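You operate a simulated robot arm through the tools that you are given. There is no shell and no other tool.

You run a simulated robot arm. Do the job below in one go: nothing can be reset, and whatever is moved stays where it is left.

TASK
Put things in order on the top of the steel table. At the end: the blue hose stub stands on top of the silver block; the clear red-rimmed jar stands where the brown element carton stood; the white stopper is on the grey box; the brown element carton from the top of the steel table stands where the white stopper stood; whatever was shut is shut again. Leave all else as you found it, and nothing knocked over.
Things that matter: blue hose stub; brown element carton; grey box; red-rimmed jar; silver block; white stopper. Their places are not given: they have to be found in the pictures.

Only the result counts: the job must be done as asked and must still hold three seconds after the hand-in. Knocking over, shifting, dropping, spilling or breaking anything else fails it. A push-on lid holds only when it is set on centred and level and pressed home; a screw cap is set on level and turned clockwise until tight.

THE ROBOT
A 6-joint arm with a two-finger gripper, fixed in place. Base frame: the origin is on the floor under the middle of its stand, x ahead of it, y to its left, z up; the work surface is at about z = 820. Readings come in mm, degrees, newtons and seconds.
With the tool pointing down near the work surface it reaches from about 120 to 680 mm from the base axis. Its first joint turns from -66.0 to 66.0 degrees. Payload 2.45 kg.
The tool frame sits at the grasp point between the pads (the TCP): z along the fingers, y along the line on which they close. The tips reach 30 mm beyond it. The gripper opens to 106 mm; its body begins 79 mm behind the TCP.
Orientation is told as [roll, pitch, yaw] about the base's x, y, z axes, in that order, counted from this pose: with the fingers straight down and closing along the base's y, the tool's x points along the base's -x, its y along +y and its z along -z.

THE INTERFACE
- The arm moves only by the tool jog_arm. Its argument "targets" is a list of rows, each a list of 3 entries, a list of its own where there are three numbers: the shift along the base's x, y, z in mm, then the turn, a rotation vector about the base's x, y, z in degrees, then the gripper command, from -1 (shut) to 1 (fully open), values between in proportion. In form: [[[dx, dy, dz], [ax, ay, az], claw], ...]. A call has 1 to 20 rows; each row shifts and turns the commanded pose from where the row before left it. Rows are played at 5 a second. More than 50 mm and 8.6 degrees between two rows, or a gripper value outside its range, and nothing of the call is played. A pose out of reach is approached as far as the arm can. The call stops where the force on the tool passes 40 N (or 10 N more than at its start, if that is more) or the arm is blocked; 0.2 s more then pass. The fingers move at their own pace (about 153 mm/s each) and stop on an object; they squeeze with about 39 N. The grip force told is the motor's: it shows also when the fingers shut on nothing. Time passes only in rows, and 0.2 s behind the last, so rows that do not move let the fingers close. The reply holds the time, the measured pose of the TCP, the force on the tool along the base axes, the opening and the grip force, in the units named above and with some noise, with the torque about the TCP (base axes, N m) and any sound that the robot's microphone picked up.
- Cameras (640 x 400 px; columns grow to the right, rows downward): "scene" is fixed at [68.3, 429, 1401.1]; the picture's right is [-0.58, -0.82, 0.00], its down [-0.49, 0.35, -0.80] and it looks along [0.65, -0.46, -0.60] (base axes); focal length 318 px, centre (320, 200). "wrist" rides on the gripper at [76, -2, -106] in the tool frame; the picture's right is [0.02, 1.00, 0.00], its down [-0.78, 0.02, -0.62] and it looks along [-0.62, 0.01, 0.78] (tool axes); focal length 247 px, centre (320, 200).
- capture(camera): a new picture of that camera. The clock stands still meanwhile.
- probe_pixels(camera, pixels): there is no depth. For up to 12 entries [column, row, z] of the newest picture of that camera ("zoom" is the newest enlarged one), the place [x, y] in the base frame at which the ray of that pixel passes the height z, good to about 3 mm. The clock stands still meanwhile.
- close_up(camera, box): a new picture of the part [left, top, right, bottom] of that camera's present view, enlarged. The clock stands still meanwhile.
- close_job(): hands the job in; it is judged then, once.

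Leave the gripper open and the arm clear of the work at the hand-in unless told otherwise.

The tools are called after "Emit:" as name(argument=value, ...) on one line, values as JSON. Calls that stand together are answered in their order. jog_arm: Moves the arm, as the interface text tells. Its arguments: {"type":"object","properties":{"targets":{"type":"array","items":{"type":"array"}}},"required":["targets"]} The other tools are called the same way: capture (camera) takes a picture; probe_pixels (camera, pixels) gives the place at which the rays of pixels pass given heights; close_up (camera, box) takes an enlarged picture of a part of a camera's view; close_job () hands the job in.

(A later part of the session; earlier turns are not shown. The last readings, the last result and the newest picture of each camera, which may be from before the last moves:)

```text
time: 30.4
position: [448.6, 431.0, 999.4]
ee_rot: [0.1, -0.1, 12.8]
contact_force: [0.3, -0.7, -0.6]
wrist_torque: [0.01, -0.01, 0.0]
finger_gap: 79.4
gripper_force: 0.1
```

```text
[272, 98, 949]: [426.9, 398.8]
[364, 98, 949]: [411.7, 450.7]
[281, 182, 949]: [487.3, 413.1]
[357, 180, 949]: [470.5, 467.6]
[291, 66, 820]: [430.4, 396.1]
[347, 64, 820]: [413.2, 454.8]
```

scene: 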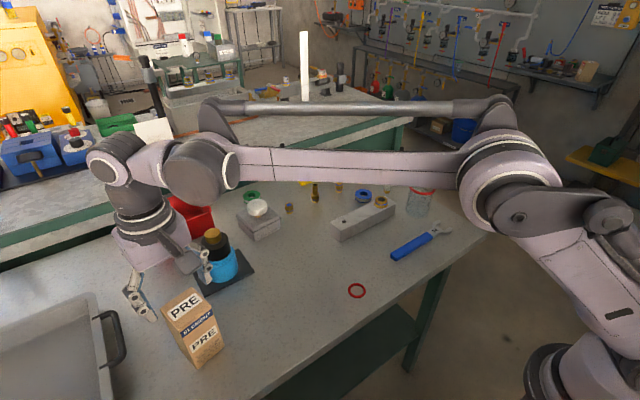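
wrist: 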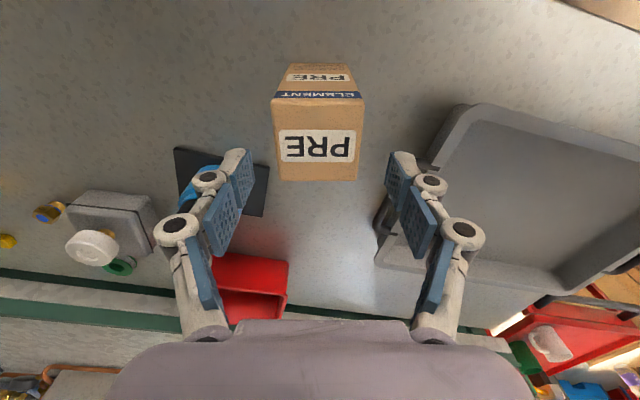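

Aligned (centre ≈ (449.3, 432)). I descend around the carton to TCP z ≈ 888.

Emit:
jog_arm(targets=[[[0.7, 0.7, -30], [0, 0, 1], 0.5], [[0, 0, -30], [0, 0, 0], 0.5], [[0, 0, -30], [0, 0, 0], 0.5], [[0, 0, -21], [0, 0, 0], 0.5], [[0, 0, 0], [0, 0, 0], 0.5]])

Emit:
capture(camera="scene")

Emit:
capture(camera="wrist")

```text
time: 31.6
position: [451.2, 431.8, 888.8]
ee_rot: [0.2, -0.1, 13.8]
contact_force: [0.3, -0.7, 0.4]
wrist_torque: [0.01, 0.02, 0.0]
finger_gap: 79.4
gripper_force: 0.0
```

```text
taken
```

scene: 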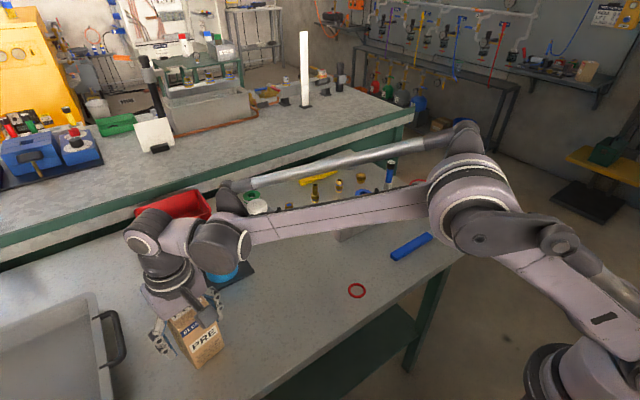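

```text
taken
```

wrist: 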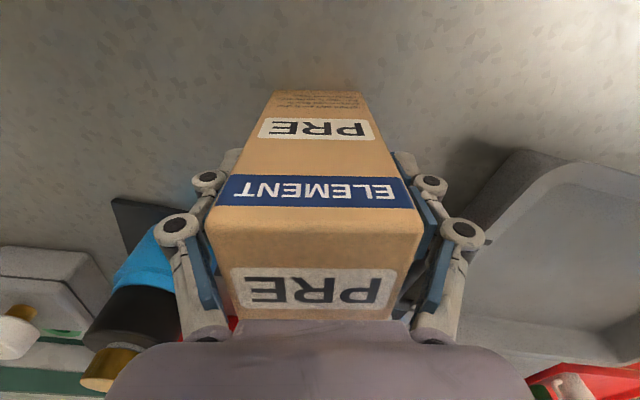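

The fingers straddle the carton symmetrically. I close on it.

Emit:
jog_arm(targets=[[[0, 0, 0], [0, 0, 0], 0.0], [[0, 0, 0], [0, 0, 0], -1], [[0, 0, 0], [0, 0, 0], -1]])

Emit:
jog_arm(targets=[[[0, 0, 5], [0, 0, 0], -1], [[0, 0, 15], [0, 0, 0], -1], [[0, 0, 0], [0, 0, 0], -1]])

Emit:
capture(camera="wrist")

Emit:
capture(camera="scene")

```text
time: 32.4
position: [452.3, 432.9, 889.9]
ee_rot: [0.1, -0.1, 13.7]
contact_force: [0.7, -2.3, 1.3]
wrist_torque: [0.04, -0.05, -0.04]
finger_gap: 61.6
gripper_force: 39.1
```

```text
time: 33.2
position: [452.6, 432.1, 909.7]
ee_rot: [0.1, -0.1, 13.7]
contact_force: [0.0, -0.6, -1.8]
wrist_torque: [0.0, -0.02, 0.04]
finger_gap: 61.4
gripper_force: 38.7
```

```text
taken
```

wrist: 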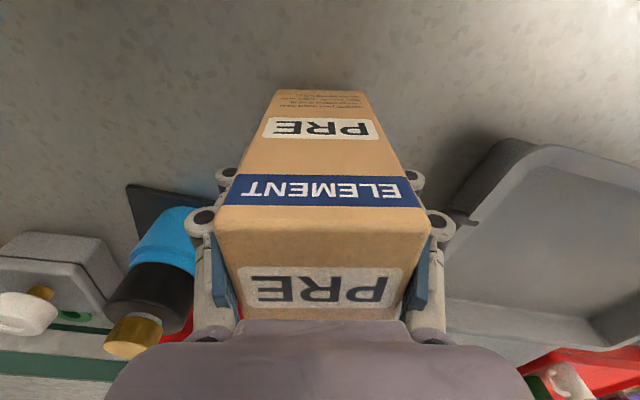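

```text
taken
```

scene: 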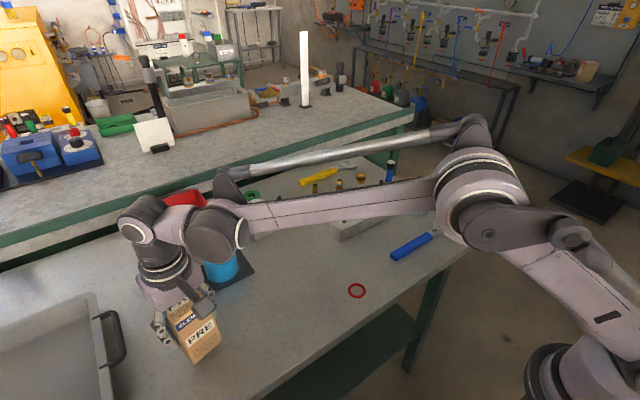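

The carton is held (61.4 mm wide) and lifted clear. I move it over to the stopper's old spot: TCP target ≈ (475.6, 290).

Emit:
jog_arm(targets=[[[6, -36, 3], [0, 0, 0], -1], [[6, -36, 2], [0, 0, 0], -1], [[6, -35, 0], [0, 0, 0], -1], [[5, -35, 0], [0, 0, 0], -1], [[0, 0, 0], [0, 0, 0], -1]])

Emit:
capture(camera="scene")

Emit:
capture(camera="wrist")

```text
time: 34.4
position: [473.6, 290.1, 915.8]
ee_rot: [0.1, -0.1, 13.8]
contact_force: [1.8, -0.3, -1.1]
wrist_torque: [0.01, -0.03, 0.0]
finger_gap: 61.3
gripper_force: 39.2
```

```text
taken
```

scene: 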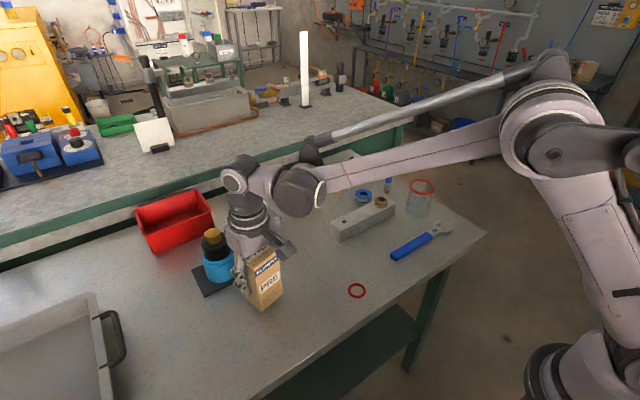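

```text
taken
```

wrist: 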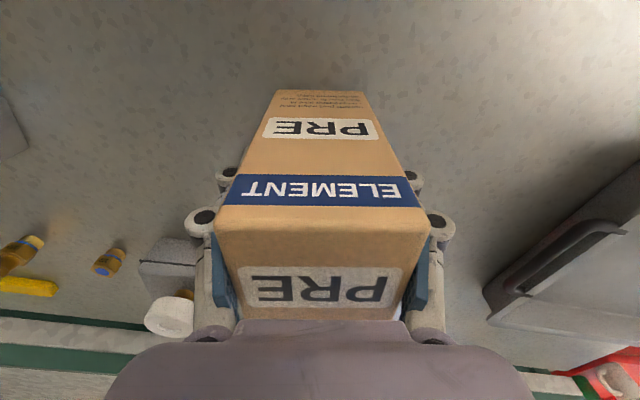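

Above the spot. I lower it step by step.

Emit:
jog_arm(targets=[[[1, 0, -10], [0, 0, 0], -1], [[0, 0, -8], [0, 0, 0], -1], [[0, 0, -5], [0, 0, 0], -1], [[0, 0, 0], [0, 0, 0], -1]])

Emit:
jog_arm(targets=[[[0, 0, -2], [0, 0, 0], -1], [[0, 0, 0], [0, 0, 0], -1]])

```text
time: 35.4
position: [475.4, 291.5, 892.8]
ee_rot: [0.1, -0.1, 13.7]
contact_force: [0.1, -0.4, -2.4]
wrist_torque: [0.01, 0.0, 0.02]
finger_gap: 60.8
gripper_force: 38.9
```

```text
time: 36.0
position: [474.9, 289.9, 891.1]
ee_rot: [0.2, -0.1, 13.7]
contact_force: [1.8, -0.5, 18.8]
wrist_torque: [0.55, 0.13, -0.04]
finger_gap: 60.7
gripper_force: 39.0
```

Touchdown (19 N). I ease off 0.7 mm and open slowly.

Emit:
jog_arm(targets=[[[0, 0, 0.7], [0, 0, 0], -1], [[0, 0, 0], [0, 0, 0], 0.25], [[0, 0, 0], [0, 0, 0], 0.4], [[0, 0, 0], [0, 0, 0], 0.4]])

Emit:
capture(camera="wrist")

Emit:
close_up(camera="scene", box=[200, 230, 320, 330])

```text
time: 37.0
position: [475.7, 290.7, 889.9]
ee_rot: [0.1, -0.2, 13.7]
contact_force: [-0.8, 0.0, 0.4]
wrist_torque: [-0.01, -0.01, 0.03]
finger_gap: 74.1
gripper_force: 0.0
```

```text
taken
```

wrist: 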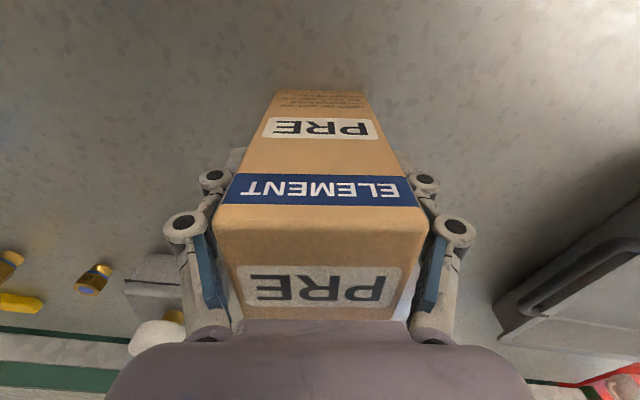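

```text
4.00 times, centred on (260, 280) of scene
```

zoom: 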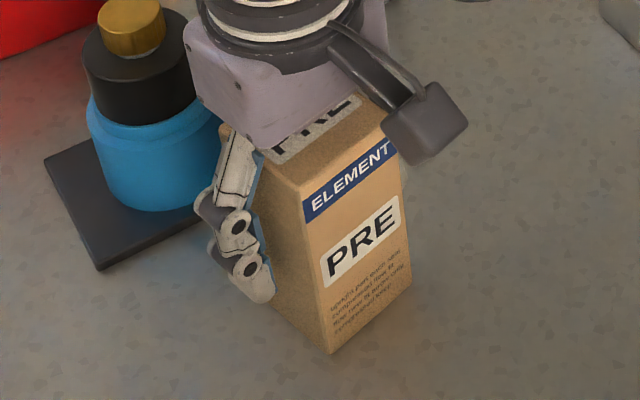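

The carton stands. I raise the arm straight up clear of it and check where it stands.

Emit:
jog_arm(targets=[[[0, 0, 10], [0, 0, 0], 0.5], [[0, 0, 30], [0, 0, 0], 0.5], [[0, 0, 40], [0, 0, 0], 0.5], [[0, 0, 40], [0, 0, 0], 0.5], [[-40, 0, 10], [0, 0, 0], 0.5], [[-40, -10, 10], [0, 0, 0], 0.5], [[0, 0, 0], [0, 0, 0], 0.5]])

Emit:
capture(camera="scene")

Emit:
capture(camera="wrist")

```text
time: 38.6
position: [393.4, 280.3, 1030.4]
ee_rot: [0.3, -0.2, 13.6]
contact_force: [0.1, 0.7, 0.3]
wrist_torque: [0.02, 0.03, 0.0]
finger_gap: 79.5
gripper_force: 0.0
```

```text
taken
```

scene: 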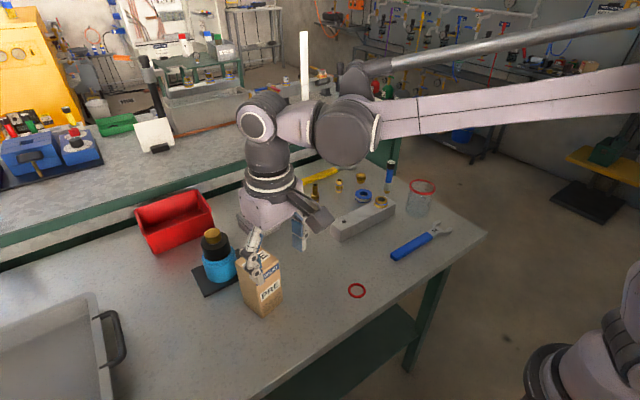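

```text
taken
```

wrist: 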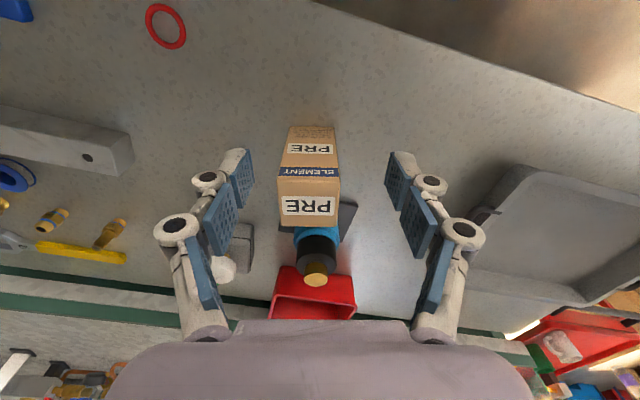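

I zoom on the carton from both cameras to verify its foot position.

Emit:
close_up(camera="scene", box=[200, 230, 320, 330])

Emit:
probe_pixels(camera="scene", pixels=[[262.5, 318.3, 820], [283, 302.5, 820]])

Emit:
probe_pixels(camera="wrist", pixels=[[290, 127, 820], [334, 126, 820], [279, 197, 949], [340, 195, 949], [281, 227, 949], [338, 226, 949]])

```text
4.00 times, centred on (260, 280) of scene
```

zoom: 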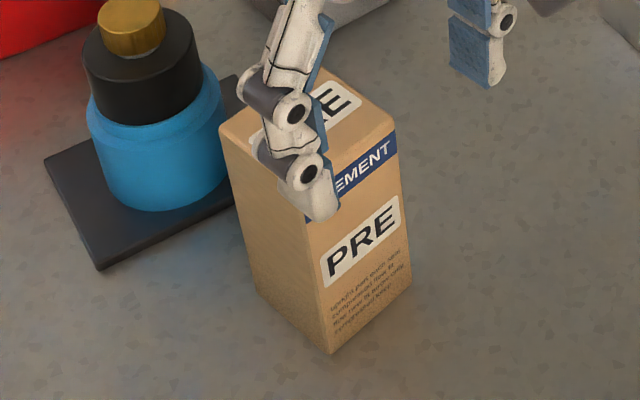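

```text
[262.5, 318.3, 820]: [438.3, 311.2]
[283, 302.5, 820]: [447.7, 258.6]
```

```text
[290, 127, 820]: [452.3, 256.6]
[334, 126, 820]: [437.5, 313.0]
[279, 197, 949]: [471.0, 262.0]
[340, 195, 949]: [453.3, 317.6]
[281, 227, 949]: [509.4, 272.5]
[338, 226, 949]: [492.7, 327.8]
```

The carton stands at ≈ (472.5, 291) — right on the stopper's old spot. Now I swing to the other side to view the jar.

Emit:
jog_arm(targets=[[[-5, -48, 1], [0, 0, -6.8], 0.5], [[-5, -48, 1], [0, 0, -6.8], 0.5], [[-5, -49, 1], [0, 0, 0], 0.5], [[-5, -49, 1], [0, 0, 0], 0.5], [[-5, -49, 1], [0, 0, 0], 0.5], [[-5, -49, 1], [0, 0, 0], 1], [[-5, -49, 1], [0, 0, 0], 1], [[-5, -49, 1], [0, 0, 0], 1], [[-5, -49, 1], [0, 0, 0], 1], [[-8, -49, 1], [0, 0, 0], 1], [[0, -7, 0], [0, 0, 0], 1], [[0, 0, 0], [0, 0, 0], 1]])

Emit:
capture(camera="wrist")

Emit:
capture(camera="scene")

```text
time: 41.2
position: [340.4, -213.4, 1043.8]
ee_rot: [0.1, -0.1, 0.2]
contact_force: [0.8, -1.5, 0.0]
wrist_torque: [0.0, -0.01, -0.05]
finger_gap: 106.1
gripper_force: 0.1
```

```text
taken
```

wrist: 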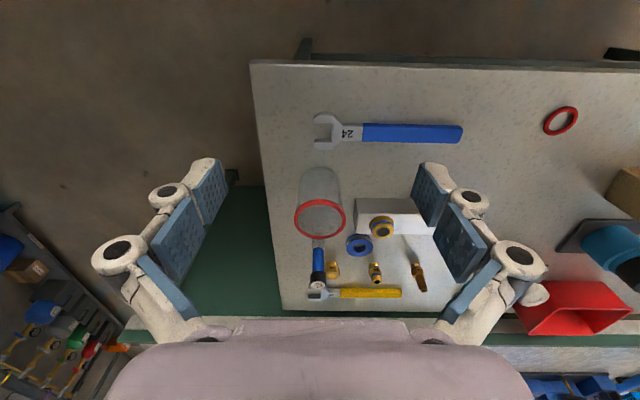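

```text
taken
```

scene: 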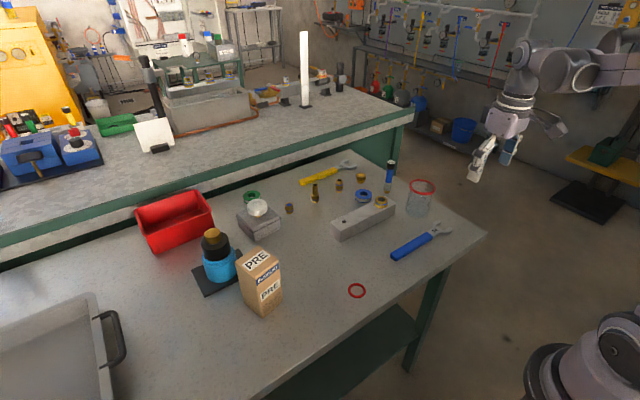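

Emit:
close_up(camera="wrist", box=[260, 150, 440, 310])

Emit:
close_up(camera="scene", box=[380, 150, 460, 230])

```text
2.50 times, centred on (350, 230) of wrist
```

zoom: 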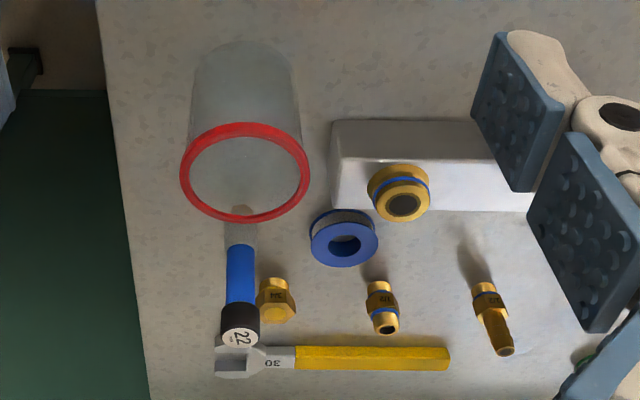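

```text
5.00 times, centred on (420, 190) of scene
```

zoom: 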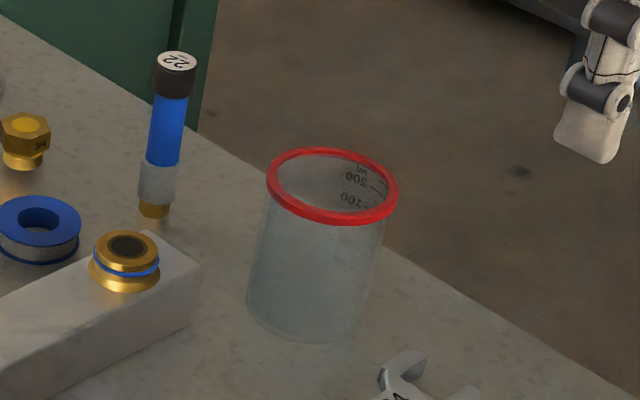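

The jar's rim (red) is centred near wrist zoom (245,172); jar ≈ (488,-211), rim ≈ 70 mm across at z≈907. The block end is close on its +y side, so I yaw the gripper +45° to keep the fingers clear, and go above it.

Emit:
jog_arm(targets=[[[24, 0, -7], [0, 0, 7.5], 1], [[24, 0, -7], [0, 0, 7.5], 1], [[24, 0, -7], [0, 0, 7.5], 1], [[24, 0, -7], [0, 0, 7.5], 1], [[24, 1, -7], [0, 0, 7.5], 1], [[24, 1, -7], [0, 0, 7.5], 1], [[0, 0, 0], [0, 0, 0], 1]])

Emit:
capture(camera="wrist")

Emit:
capture(camera="scene")

```text
time: 42.8
position: [485.1, -213.0, 999.8]
ee_rot: [0.1, -0.1, 45.2]
contact_force: [1.3, 0.0, 0.3]
wrist_torque: [0.02, 0.0, -0.01]
finger_gap: 106.1
gripper_force: 0.0
```

```text
taken
```

wrist: 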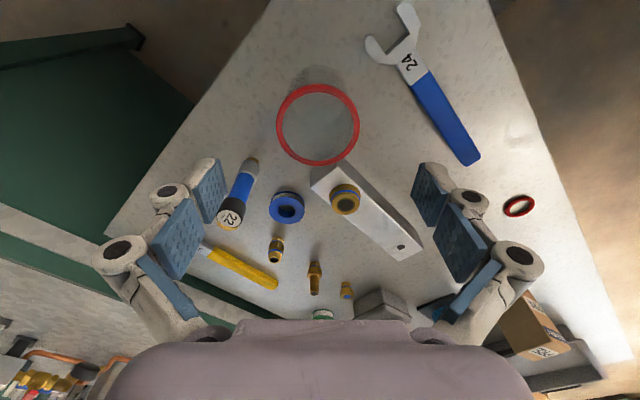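

```text
taken
```

scene: 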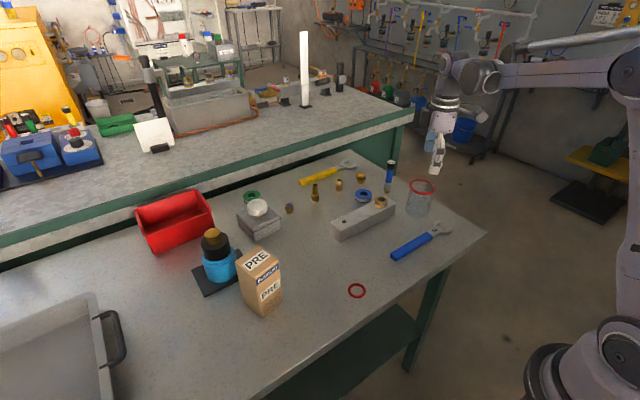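

The rim in the wrist view spans columns 276–360, rows 83–166, centred at (318,124). I probe it for an exact centre.

Emit:
probe_pixels(camera="wrist", pixels=[[318, 83, 906], [318, 166, 906], [276, 124, 906], [360, 124, 906], [318, 66, 820], [258, 160, 820], [252, 172, 830], [245, 185, 880], [232, 213, 912]])

Emit:
close_up(camera="wrist", box=[200, 50, 400, 250])

```text
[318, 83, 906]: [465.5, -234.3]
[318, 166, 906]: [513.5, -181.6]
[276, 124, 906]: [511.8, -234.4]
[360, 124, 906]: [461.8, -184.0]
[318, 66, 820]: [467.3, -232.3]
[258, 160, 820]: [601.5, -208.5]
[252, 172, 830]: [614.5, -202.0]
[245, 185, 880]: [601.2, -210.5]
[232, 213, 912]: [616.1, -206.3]
```

```text
2.00 times, centred on (300, 150) of wrist
```

zoom: 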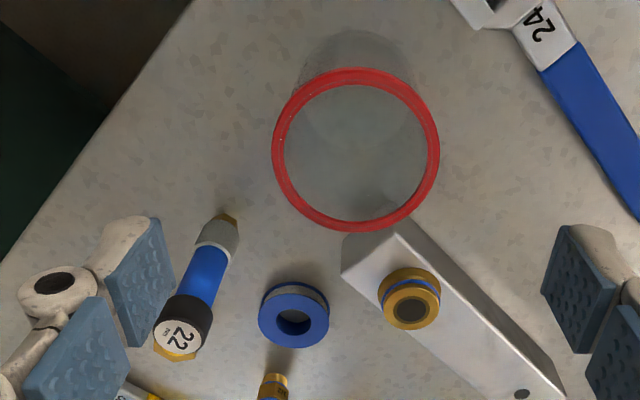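

Jar centre ≈ (487.7, -210.5), rim ≈ 71 mm. I descend so the pads straddle the rim (TCP z ≈ 909).

Emit:
jog_arm(targets=[[[2, 2, -30], [0, 0, 0], 1], [[0.5, 0.5, -30], [0, 0, 0], 1], [[0, 0, -20], [0, 0, 0], 1], [[0, 0, -10], [0, 0, 0], 1], [[0, 0, 0], [0, 0, 0], 1]])

Emit:
capture(camera="wrist")

Emit:
close_up(camera="scene", box=[370, 130, 490, 230])

```text
time: 44.0
position: [487.7, -209.3, 907.4]
ee_rot: [0.1, -0.1, 45.0]
contact_force: [-0.3, -0.6, 0.3]
wrist_torque: [0.01, -0.02, 0.03]
finger_gap: 106.0
gripper_force: 0.1
```

```text
taken
```

wrist: 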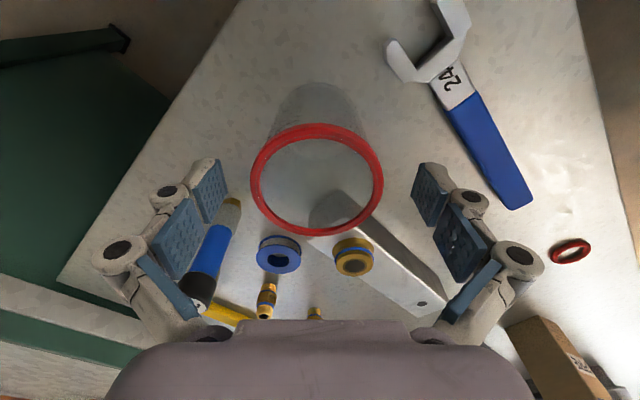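

```text
4.00 times, centred on (430, 180) of scene
```

zoom: 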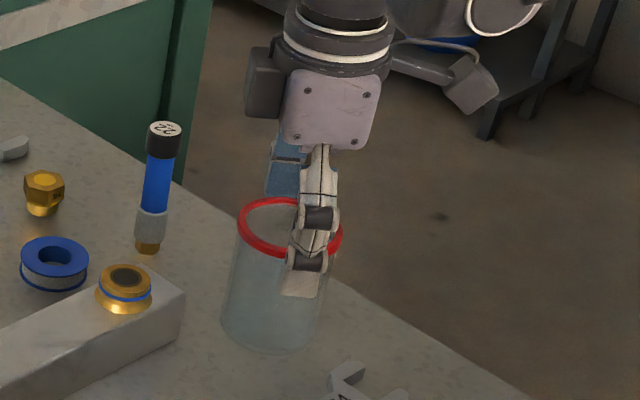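

The rim sits between the pads at pad height and centred. I close gently.

Emit:
jog_arm(targets=[[[0, 0, 0], [0, 0, 0], 0.6], [[0, 0, 0], [0, 0, 0], 0.4], [[0, 0, 0], [0, 0, 0], 0.2], [[0, 0, 0], [0, 0, 0], -1], [[0, 0, 0], [0, 0, 0], -1]])

Emit:
capture(camera="wrist")

Emit:
close_up(camera="scene", box=[370, 130, 490, 230])

```text
time: 45.2
position: [488.3, -209.5, 908.9]
ee_rot: [0.0, -0.1, 45.0]
contact_force: [0.0, -0.6, 5.2]
wrist_torque: [-0.05, -0.1, -0.02]
finger_gap: 64.3
gripper_force: 39.2
```

```text
taken
```

wrist: 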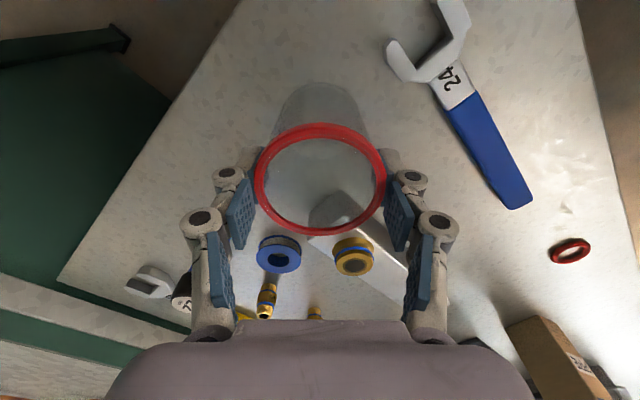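

```text
4.00 times, centred on (430, 180) of scene
```

zoom: 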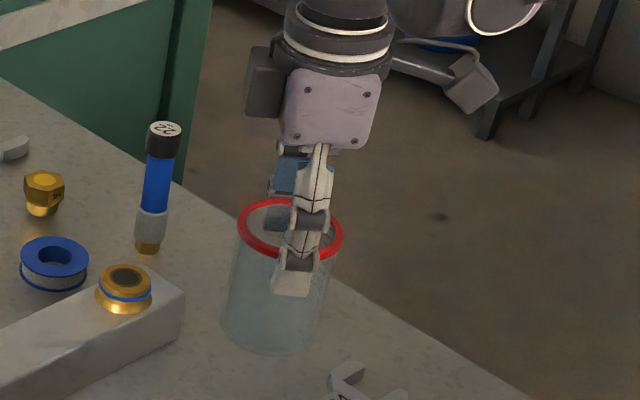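

Grip at 64.3 mm (on the body just under the rim). I lift a little and check.

Emit:
jog_arm(targets=[[[0, 0, 4], [0, 0, 0], -1], [[0, 0, 12], [0, 0, 0], -1], [[0, 0, 14], [0, 0, 0], -1], [[0, 0, 0], [0, 0, 0], -1]])

Emit:
capture(camera="wrist")

Emit:
close_up(camera="scene", box=[370, 130, 490, 230])

```text
time: 46.2
position: [488.4, -210.4, 937.9]
ee_rot: [0.1, -0.1, 45.1]
contact_force: [0.0, -0.2, -0.8]
wrist_torque: [0.02, 0.0, 0.01]
finger_gap: 64.5
gripper_force: 38.9
```

```text
taken
```

wrist: 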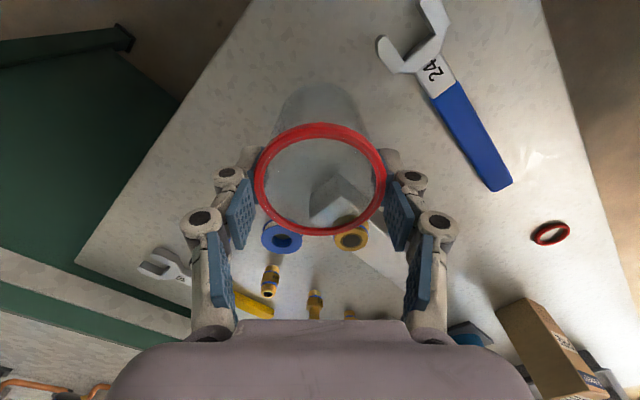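

```text
4.00 times, centred on (430, 180) of scene
```

zoom: 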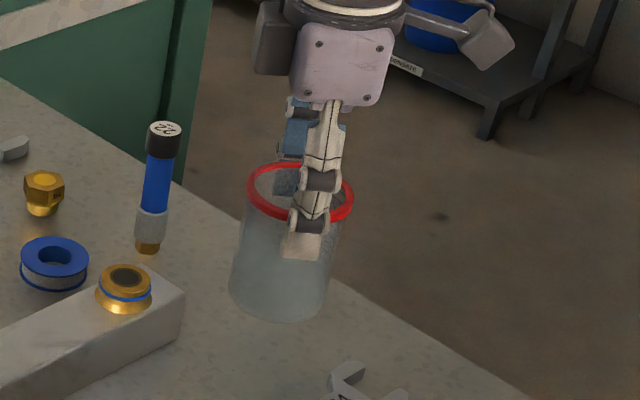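

The jar is held steadily. I carry it around the base side (x≈340), clear of the carton, in two calls.

Emit:
jog_arm(targets=[[[-5, 0, 25], [0, 0, 0], -1], [[-15, 5, 25], [0, 0, 0], -1], [[-28, 15, 0], [0, 0, 0], -1], [[-30, 20, 0], [0, 0, 0], -1], [[-28, 26, 0], [0, 0, 0], -1], [[-22, 30, 0], [0, 0, 0], -1], [[-12, 34, 0], [0, 0, 0], -1], [[-8, 36, 0], [0, 0, 0], -1], [[0, 38, 0], [0, 0, 0], -1], [[0, 38, 0], [0, 0, 0], -1], [[0, 38, 0], [0, 0, 0], -1], [[0, 38, 0], [0, 0, 0], -1], [[0, 30, 0], [0, 0, 0], -1], [[0, 0, 0], [0, 0, 0], -1]])

Emit:
capture(camera="wrist")

Emit:
capture(camera="scene")

```text
time: 49.2
position: [340.4, 140.1, 987.6]
ee_rot: [0.1, -0.2, 45.2]
contact_force: [0.9, -0.5, 0.0]
wrist_torque: [-0.01, 0.01, 0.0]
finger_gap: 64.2
gripper_force: 38.6
```

```text
taken
```

wrist: 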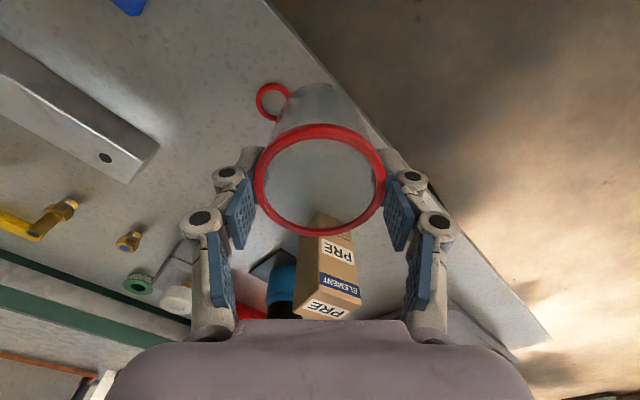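

```text
taken
```

scene: 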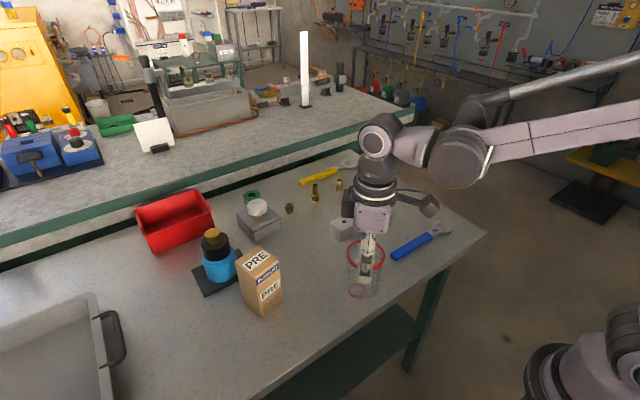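

The jar is unchanged in the grip. I continue to above the carton's old place (449.4, 432).

Emit:
jog_arm(targets=[[[0, 30, 0], [0, 0, 0], -1], [[0, 38, 0], [0, 0, 0], -1], [[0, 38, 0], [0, 0, 0], -1], [[0, 38, 0], [0, 0, 0], -1], [[3, 36, 0], [0, 0, 0], -1], [[10, 34, 0], [0, 0, 0], -1], [[25, 25, 0], [0, 0, 0], -1], [[28, 21, 0], [0, 0, 0], -1], [[25, 18, 0], [0, 0, 0], -1], [[18, 14, 0], [0, 0, 0], -1], [[0, 0, 0], [0, 0, 0], -1]])

Emit:
capture(camera="wrist")

Emit:
capture(camera="scene")

```text
time: 51.6
position: [448.8, 428.3, 990.5]
ee_rot: [0.1, -0.1, 45.1]
contact_force: [0.6, 0.4, -1.2]
wrist_torque: [0.0, -0.01, 0.03]
finger_gap: 64.1
gripper_force: 39.2
```

```text
taken
```

wrist: 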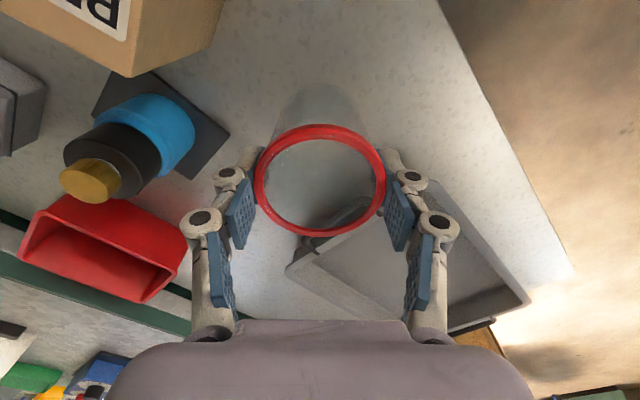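

```text
taken
```

scene: 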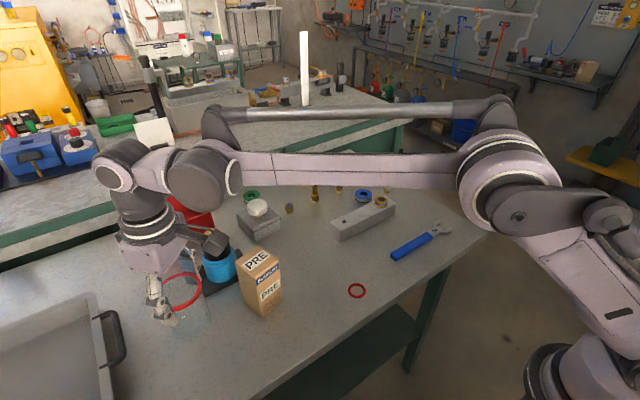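

Above the spot. I lower in stages, correcting y by about +2 mm.

Emit:
jog_arm(targets=[[[0.5, 1, -30], [0, 0, 0], -1], [[0, 1, -25], [0, 0, 0], -1], [[0, 0, -15], [0, 0, 0], -1], [[0, 0, -6], [0, 0, 0], -1], [[0, 0, 0], [0, 0, 0], -1]])

Emit:
capture(camera="scene")

```text
time: 52.8
position: [450.4, 432.1, 913.0]
ee_rot: [0.2, -0.2, 45.1]
contact_force: [1.1, 0.0, -0.3]
wrist_torque: [-0.01, -0.02, -0.03]
finger_gap: 64.2
gripper_force: 39.0
```

```text
taken
```

scene: 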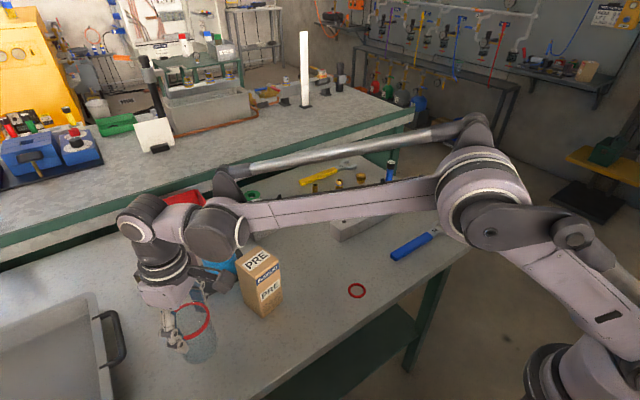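

Now small downward steps until the glass touches the table.

Emit:
jog_arm(targets=[[[0, 0, -3], [0, 0, 0], -1], [[0, 0, 0], [0, 0, 0], -1]])

Emit:
jog_arm(targets=[[[0, 0, -1], [0, 0, 0], -1], [[0, 0, 0], [0, 0, 0], -1]])

```text
time: 53.4
position: [449.6, 432.5, 910.6]
ee_rot: [0.1, -0.1, 45.1]
contact_force: [0.4, -0.3, -1.0]
wrist_torque: [0.0, 0.0, 0.0]
finger_gap: 64.1
gripper_force: 39.1
```

```text
time: 54.0
position: [450.4, 432.4, 908.2]
ee_rot: [0.1, -0.2, 45.0]
contact_force: [-0.3, 1.0, -0.1]
wrist_torque: [-0.01, 0.02, -0.02]
finger_gap: 63.8
gripper_force: 39.4
```

Emit:
jog_arm(targets=[[[0, 0, -1], [0, 0, 0], -1], [[0, 0, 0], [0, 0, 0], -1]])

Emit:
jog_arm(targets=[[[0, 0, -0.7], [0, 0, 0], -1], [[0, 0, 0], [0, 0, 0], -1]])

```text
time: 54.6
position: [450.7, 432.9, 908.4]
ee_rot: [0.1, -0.1, 45.1]
contact_force: [-1.2, 2.3, 7.3]
wrist_torque: [0.05, -0.03, 0.0]
finger_gap: 63.7
gripper_force: 38.6
```

```text
time: 55.2
position: [449.8, 433.3, 908.4]
ee_rot: [0.1, -0.1, 45.0]
contact_force: [-0.4, 2.7, 25.2]
wrist_torque: [0.11, 0.04, -0.03]
finger_gap: 63.5
gripper_force: 39.3
```

Touchdown (25 N). I ease back 0.8 mm and open slowly.

Emit:
jog_arm(targets=[[[0, 0, 0.8], [0, 0, 0], -1], [[0, 0, 0], [0, 0, 0], 0.3], [[0, 0, 0], [0, 0, 0], 0.5], [[0, 0, 0], [0, 0, 0], 0.65], [[0, 0, 0], [0, 0, 0], 0.65]])

Emit:
capture(camera="wrist")

Emit:
close_up(camera="scene", box=[90, 260, 290, 390])

```text
time: 56.4
position: [450.3, 432.9, 906.8]
ee_rot: [0.1, -0.1, 45.1]
contact_force: [0.8, -0.3, 0.2]
wrist_torque: [-0.03, 0.0, 0.0]
finger_gap: 87.3
gripper_force: 0.0
```

```text
taken
```

wrist: 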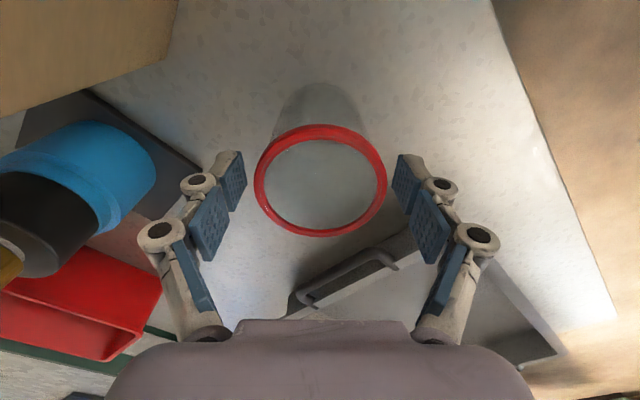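

```text
3.08 times, centred on (190, 325) of scene
```

zoom: 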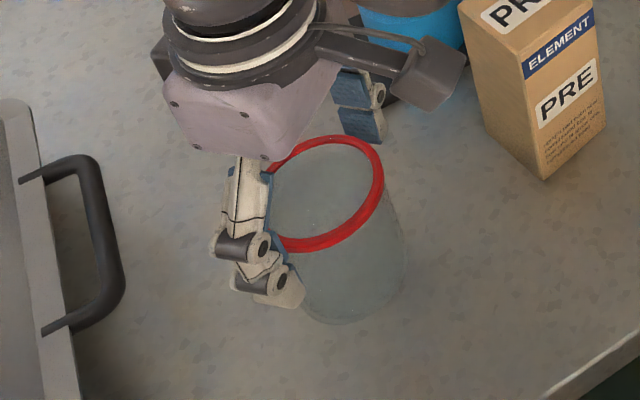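

The jar stands upright. I raise the arm straight up and back off.

Emit:
jog_arm(targets=[[[0, 0, 10], [0, 0, 0], 0.7], [[0, 0, 30], [0, 0, 0], 0.7], [[0, 0, 40], [0, 0, 0], 0.7], [[-35, -20, 10], [0, 0, 0], 0.7], [[-35, -30, 5], [0, 0, 0], 0.7], [[-35, -35, 0], [0, 0, 0], 0.7], [[0, 0, 0], [0, 0, 0], 0.7]])

Emit:
capture(camera="scene")

Emit:
close_up(camera="scene", box=[90, 260, 290, 390])

```text
time: 58.0
position: [345.6, 347.5, 999.6]
ee_rot: [0.2, -0.2, 45.0]
contact_force: [-0.3, 0.6, -0.3]
wrist_torque: [0.0, 0.01, 0.01]
finger_gap: 90.1
gripper_force: 0.0
```

```text
taken
```

scene: 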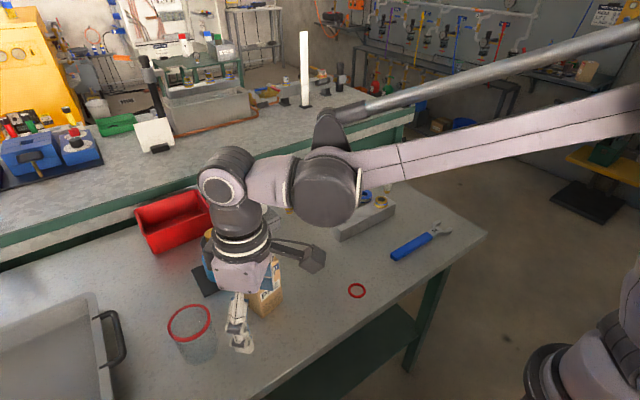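

```text
3.08 times, centred on (190, 325) of scene
```

zoom: 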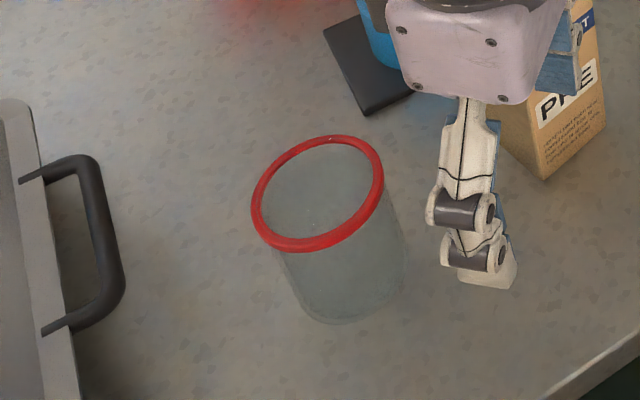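

The jar stands in the carton's old place, carton untouched. I verify with a probe of its rim centre (zoom (317,193)).

Emit:
probe_pixels(camera="zoom", pixels=[[317, 193, 904], [340, 325, 820], [545, 180, 820]])

```text
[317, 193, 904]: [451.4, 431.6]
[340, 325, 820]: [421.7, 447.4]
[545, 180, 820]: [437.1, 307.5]
```

All good: jar at ≈ (450,432). Now to the hose stub: I swing over to view the stub and the silver block, turning the tool back to yaw 0.

Emit:
jog_arm(targets=[[[0, -40, 4], [0, 0, -7.5], 0.7], [[5, -45, 4], [0, 0, -7.5], 0.7], [[9, -46, 4], [0, 0, -7.5], 0.7], [[9, -46, 4], [0, 0, -7.5], 0.5], [[9, -46, 4], [0, 0, -7.5], 0.5], [[9, -46, 4], [0, 0, -7.5], 0.2], [[9, -46, 4], [0, 0, 0], 0.0], [[9, -46, 4], [0, 0, 0], 0.0], [[9, -46, 4], [0, 0, 0], 0.0], [[9, -46, 4], [0, 0, 0], 0.0], [[9, -46, 0], [0, 0, 0], 0.0], [[0, 0, 0], [0, 0, 0], 0.0]])

Emit:
capture(camera="wrist")

Emit:
capture(camera="scene")

```text
time: 60.6
position: [432.7, -152.7, 1039.9]
ee_rot: [0.1, -0.1, 0.2]
contact_force: [0.2, -0.2, 0.2]
wrist_torque: [0.0, 0.0, 0.01]
finger_gap: 53.1
gripper_force: 0.2
```

```text
taken
```

wrist: 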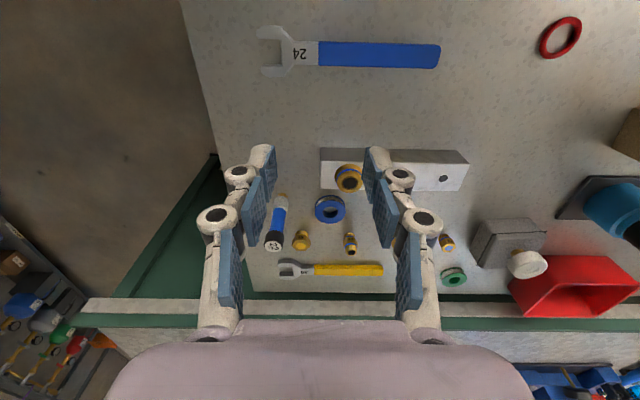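

```text
taken
```

scene: 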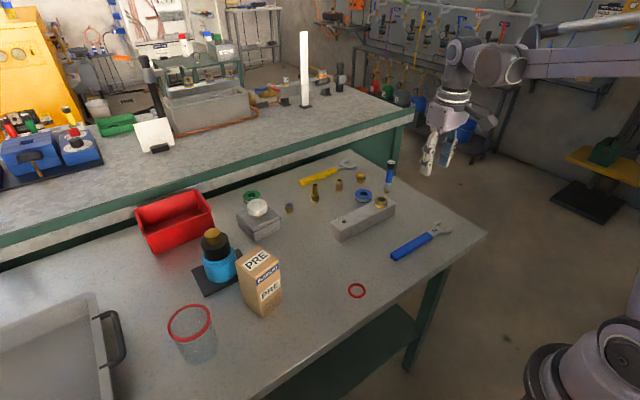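

Emit:
close_up(camera="wrist", box=[240, 130, 480, 290])

Emit:
close_up(camera="scene", box=[310, 150, 430, 250])

Emit:
close_up(camera="scene", box=[360, 150, 420, 200])

```text
2.50 times, centred on (360, 210) of wrist
```

zoom: 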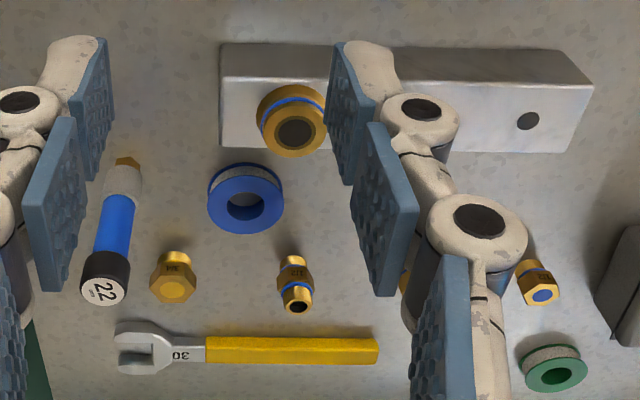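

```text
4.00 times, centred on (370, 200) of scene
```

zoom: 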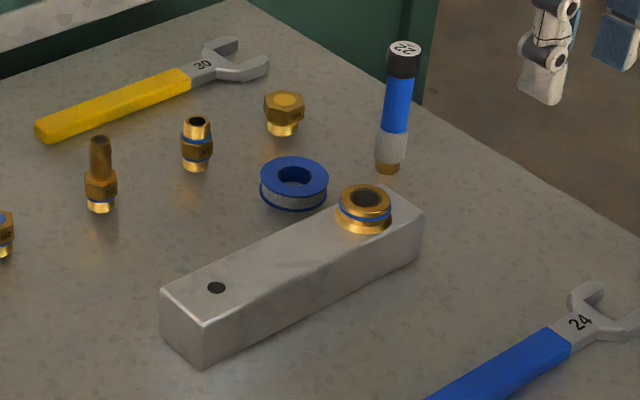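

```text
8.00 times, centred on (390, 175) of scene
```

zoom: 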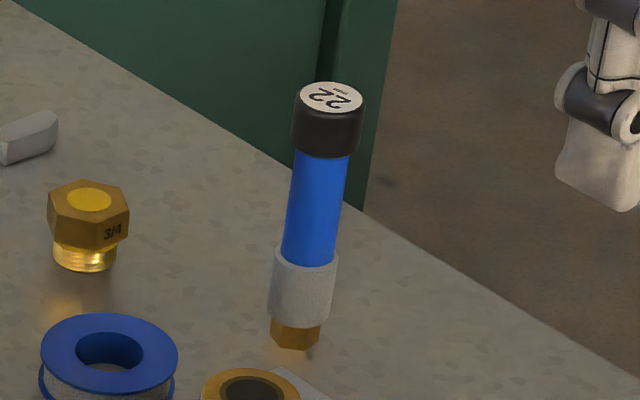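

Block: x≈518–563, y≈-151…+48, top ≈ 861; hole at (542,18), fitting near y≈-115. Stub at ≈ (606,-212), ~111 mm tall (cap 27, hose 20, ferrule 25 mm). I move near it with yaw +20° to keep clear of the blue tape roll at (620,-134).

Emit:
jog_arm(targets=[[[32, -14, -14], [0, 0, 7], 0.0], [[32, -14, -14], [0, 0, 7], 0.0], [[32, -14, -14], [0, 0, 6], 0.0], [[25, -12, -13], [0, 0, 0], 0.0], [[0, 0, 0], [0, 0, 0], 0.0]])

Emit:
capture(camera="wrist")

Emit:
close_up(camera="wrist", box=[240, 120, 400, 240])

```text
time: 61.8
position: [552.8, -206.4, 987.0]
ee_rot: [0.0, 0.1, 20.2]
contact_force: [0.1, -0.5, 0.2]
wrist_torque: [-0.01, 0.0, -0.03]
finger_gap: 52.9
gripper_force: 0.1
```

```text
taken
```

wrist: 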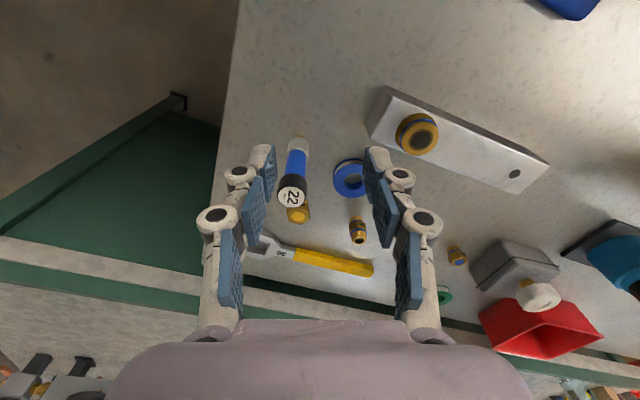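

```text
3.33 times, centred on (320, 180) of wrist
```

zoom: 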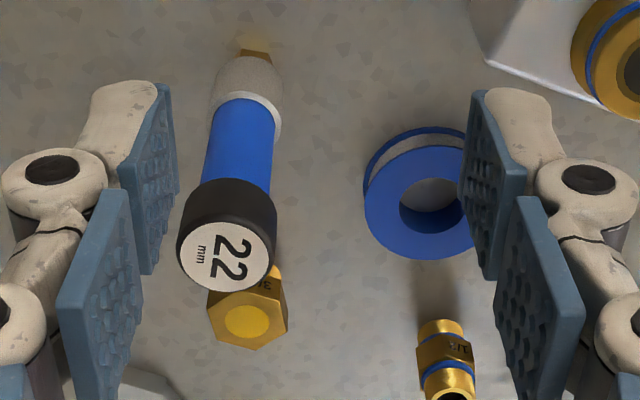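

The cap top "22" is at zoom (227,254), the hex foot at (255,48). I probe both for the stub's axis.

Emit:
probe_pixels(camera="zoom", pixels=[[227, 254, 931], [227, 254, 925], [255, 42, 822], [255, 55, 824], [222, 205, 910], [247, 95, 845], [424, 215, 845], [243, 322, 850]])

```text
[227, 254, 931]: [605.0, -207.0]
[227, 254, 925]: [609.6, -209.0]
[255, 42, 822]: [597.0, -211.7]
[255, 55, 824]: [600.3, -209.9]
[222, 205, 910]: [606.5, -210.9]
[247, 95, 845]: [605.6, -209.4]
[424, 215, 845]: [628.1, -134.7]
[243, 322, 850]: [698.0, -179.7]
```

Stub axis ≈ (606.3, -209.3). I move above it at z≈980 (tips at 950, above the cap at 931).

Emit:
jog_arm(targets=[[[27, -1, -3], [0, 0, 0], 0.0], [[26.5, -2, -4], [0, 0, 0], 0.0], [[0, 0, 0], [0, 0, 0], 0.0]])

Emit:
capture(camera="wrist")

Emit:
close_up(camera="scene", box=[350, 130, 450, 210])

```text
time: 62.6
position: [604.9, -207.6, 981.8]
ee_rot: [0.2, -0.1, 20.1]
contact_force: [-0.5, -0.5, 0.7]
wrist_torque: [0.0, -0.04, 0.03]
finger_gap: 53.2
gripper_force: 0.1
```

```text
taken
```

wrist: 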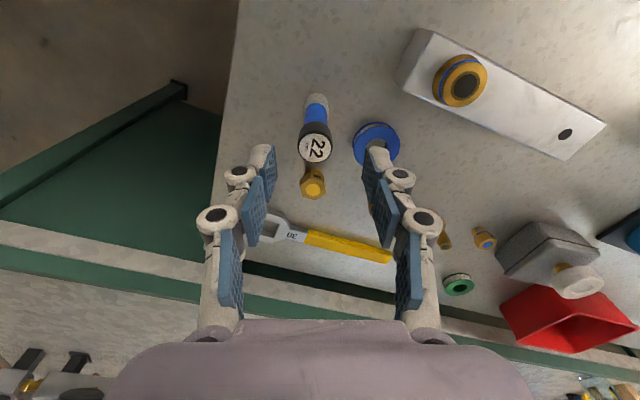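

```text
5.00 times, centred on (400, 170) of scene
```

zoom: 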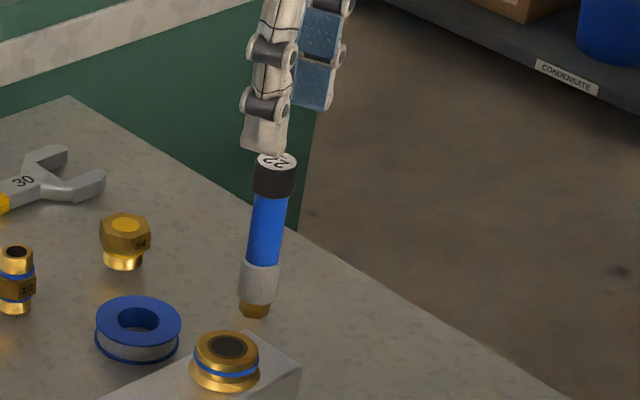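

The cap top at (318,148) lines up within ~2 mm. I correct slightly and descend to TCP z ≈ 873.

Emit:
jog_arm(targets=[[[2, -1.5, -25], [0, 0, 0], 0.0], [[0, 0, -30], [0, 0, 0], 0.0], [[0, 0, -30], [0, 0, 0], 0.0], [[0, 0, -23], [0, 0, 0], 0.0], [[0, 0, 0], [0, 0, 0], 0.0]])

Emit:
capture(camera="wrist")

Emit:
close_up(camera="scene", box=[350, 130, 450, 210])

```text
time: 63.8
position: [605.6, -211.0, 872.0]
ee_rot: [0.1, -0.1, 20.1]
contact_force: [0.2, 0.2, 0.1]
wrist_torque: [-0.01, -0.04, -0.03]
finger_gap: 52.8
gripper_force: 0.1
```

```text
taken
```

wrist: 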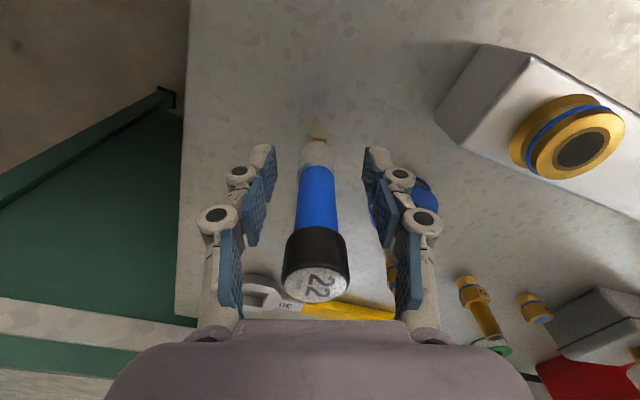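

```text
5.00 times, centred on (400, 170) of scene
```

zoom: 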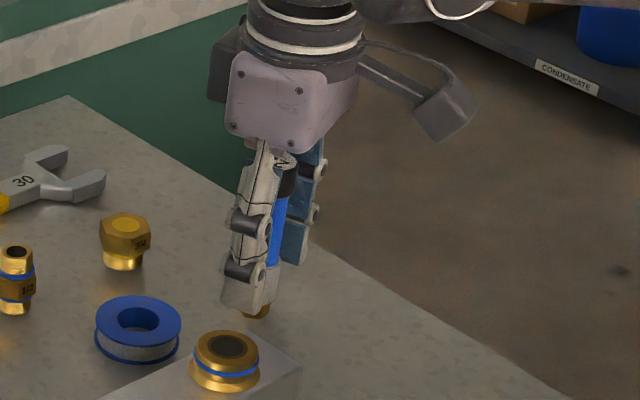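

The stub is between the fingers about 1.5 mm off centre. I shift by that, lower 5 mm, and close slowly.

Emit:
jog_arm(targets=[[[0.5, -1.4, -5], [0, 0, 0], 0.0], [[0, 0, 0], [0, 0, 0], -0.2], [[0, 0, 0], [0, 0, 0], -0.35], [[0, 0, 0], [0, 0, 0], -0.45], [[0, 0, 0], [0, 0, 0], -0.52], [[0, 0, 0], [0, 0, 0], -0.6], [[0, 0, 0], [0, 0, 0], -1], [[0, 0, 0], [0, 0, 0], -1]])

Emit:
capture(camera="wrist")

Emit:
close_up(camera="scene", box=[350, 130, 450, 210])

```text
time: 65.6
position: [606.4, -212.5, 867.4]
ee_rot: [0.1, -0.1, 20.1]
contact_force: [-0.2, -0.1, -0.5]
wrist_torque: [-0.04, 0.01, 0.01]
finger_gap: 22.3
gripper_force: 39.6
```

```text
taken
```

wrist: 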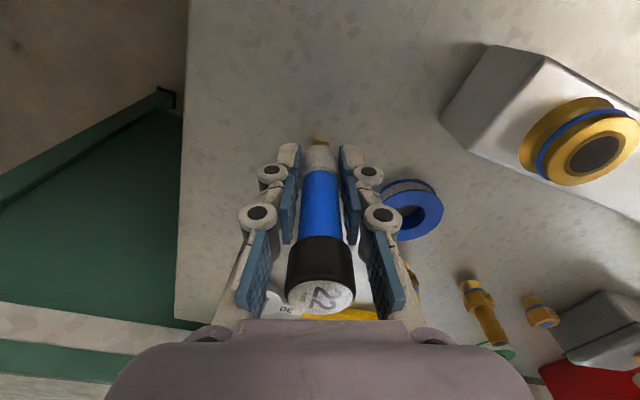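

```text
5.00 times, centred on (400, 170) of scene
```

zoom: 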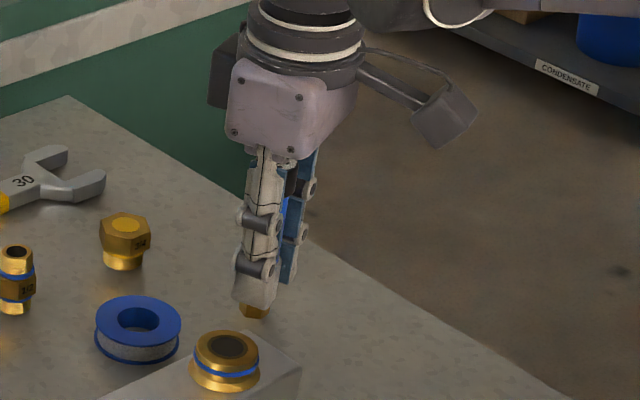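

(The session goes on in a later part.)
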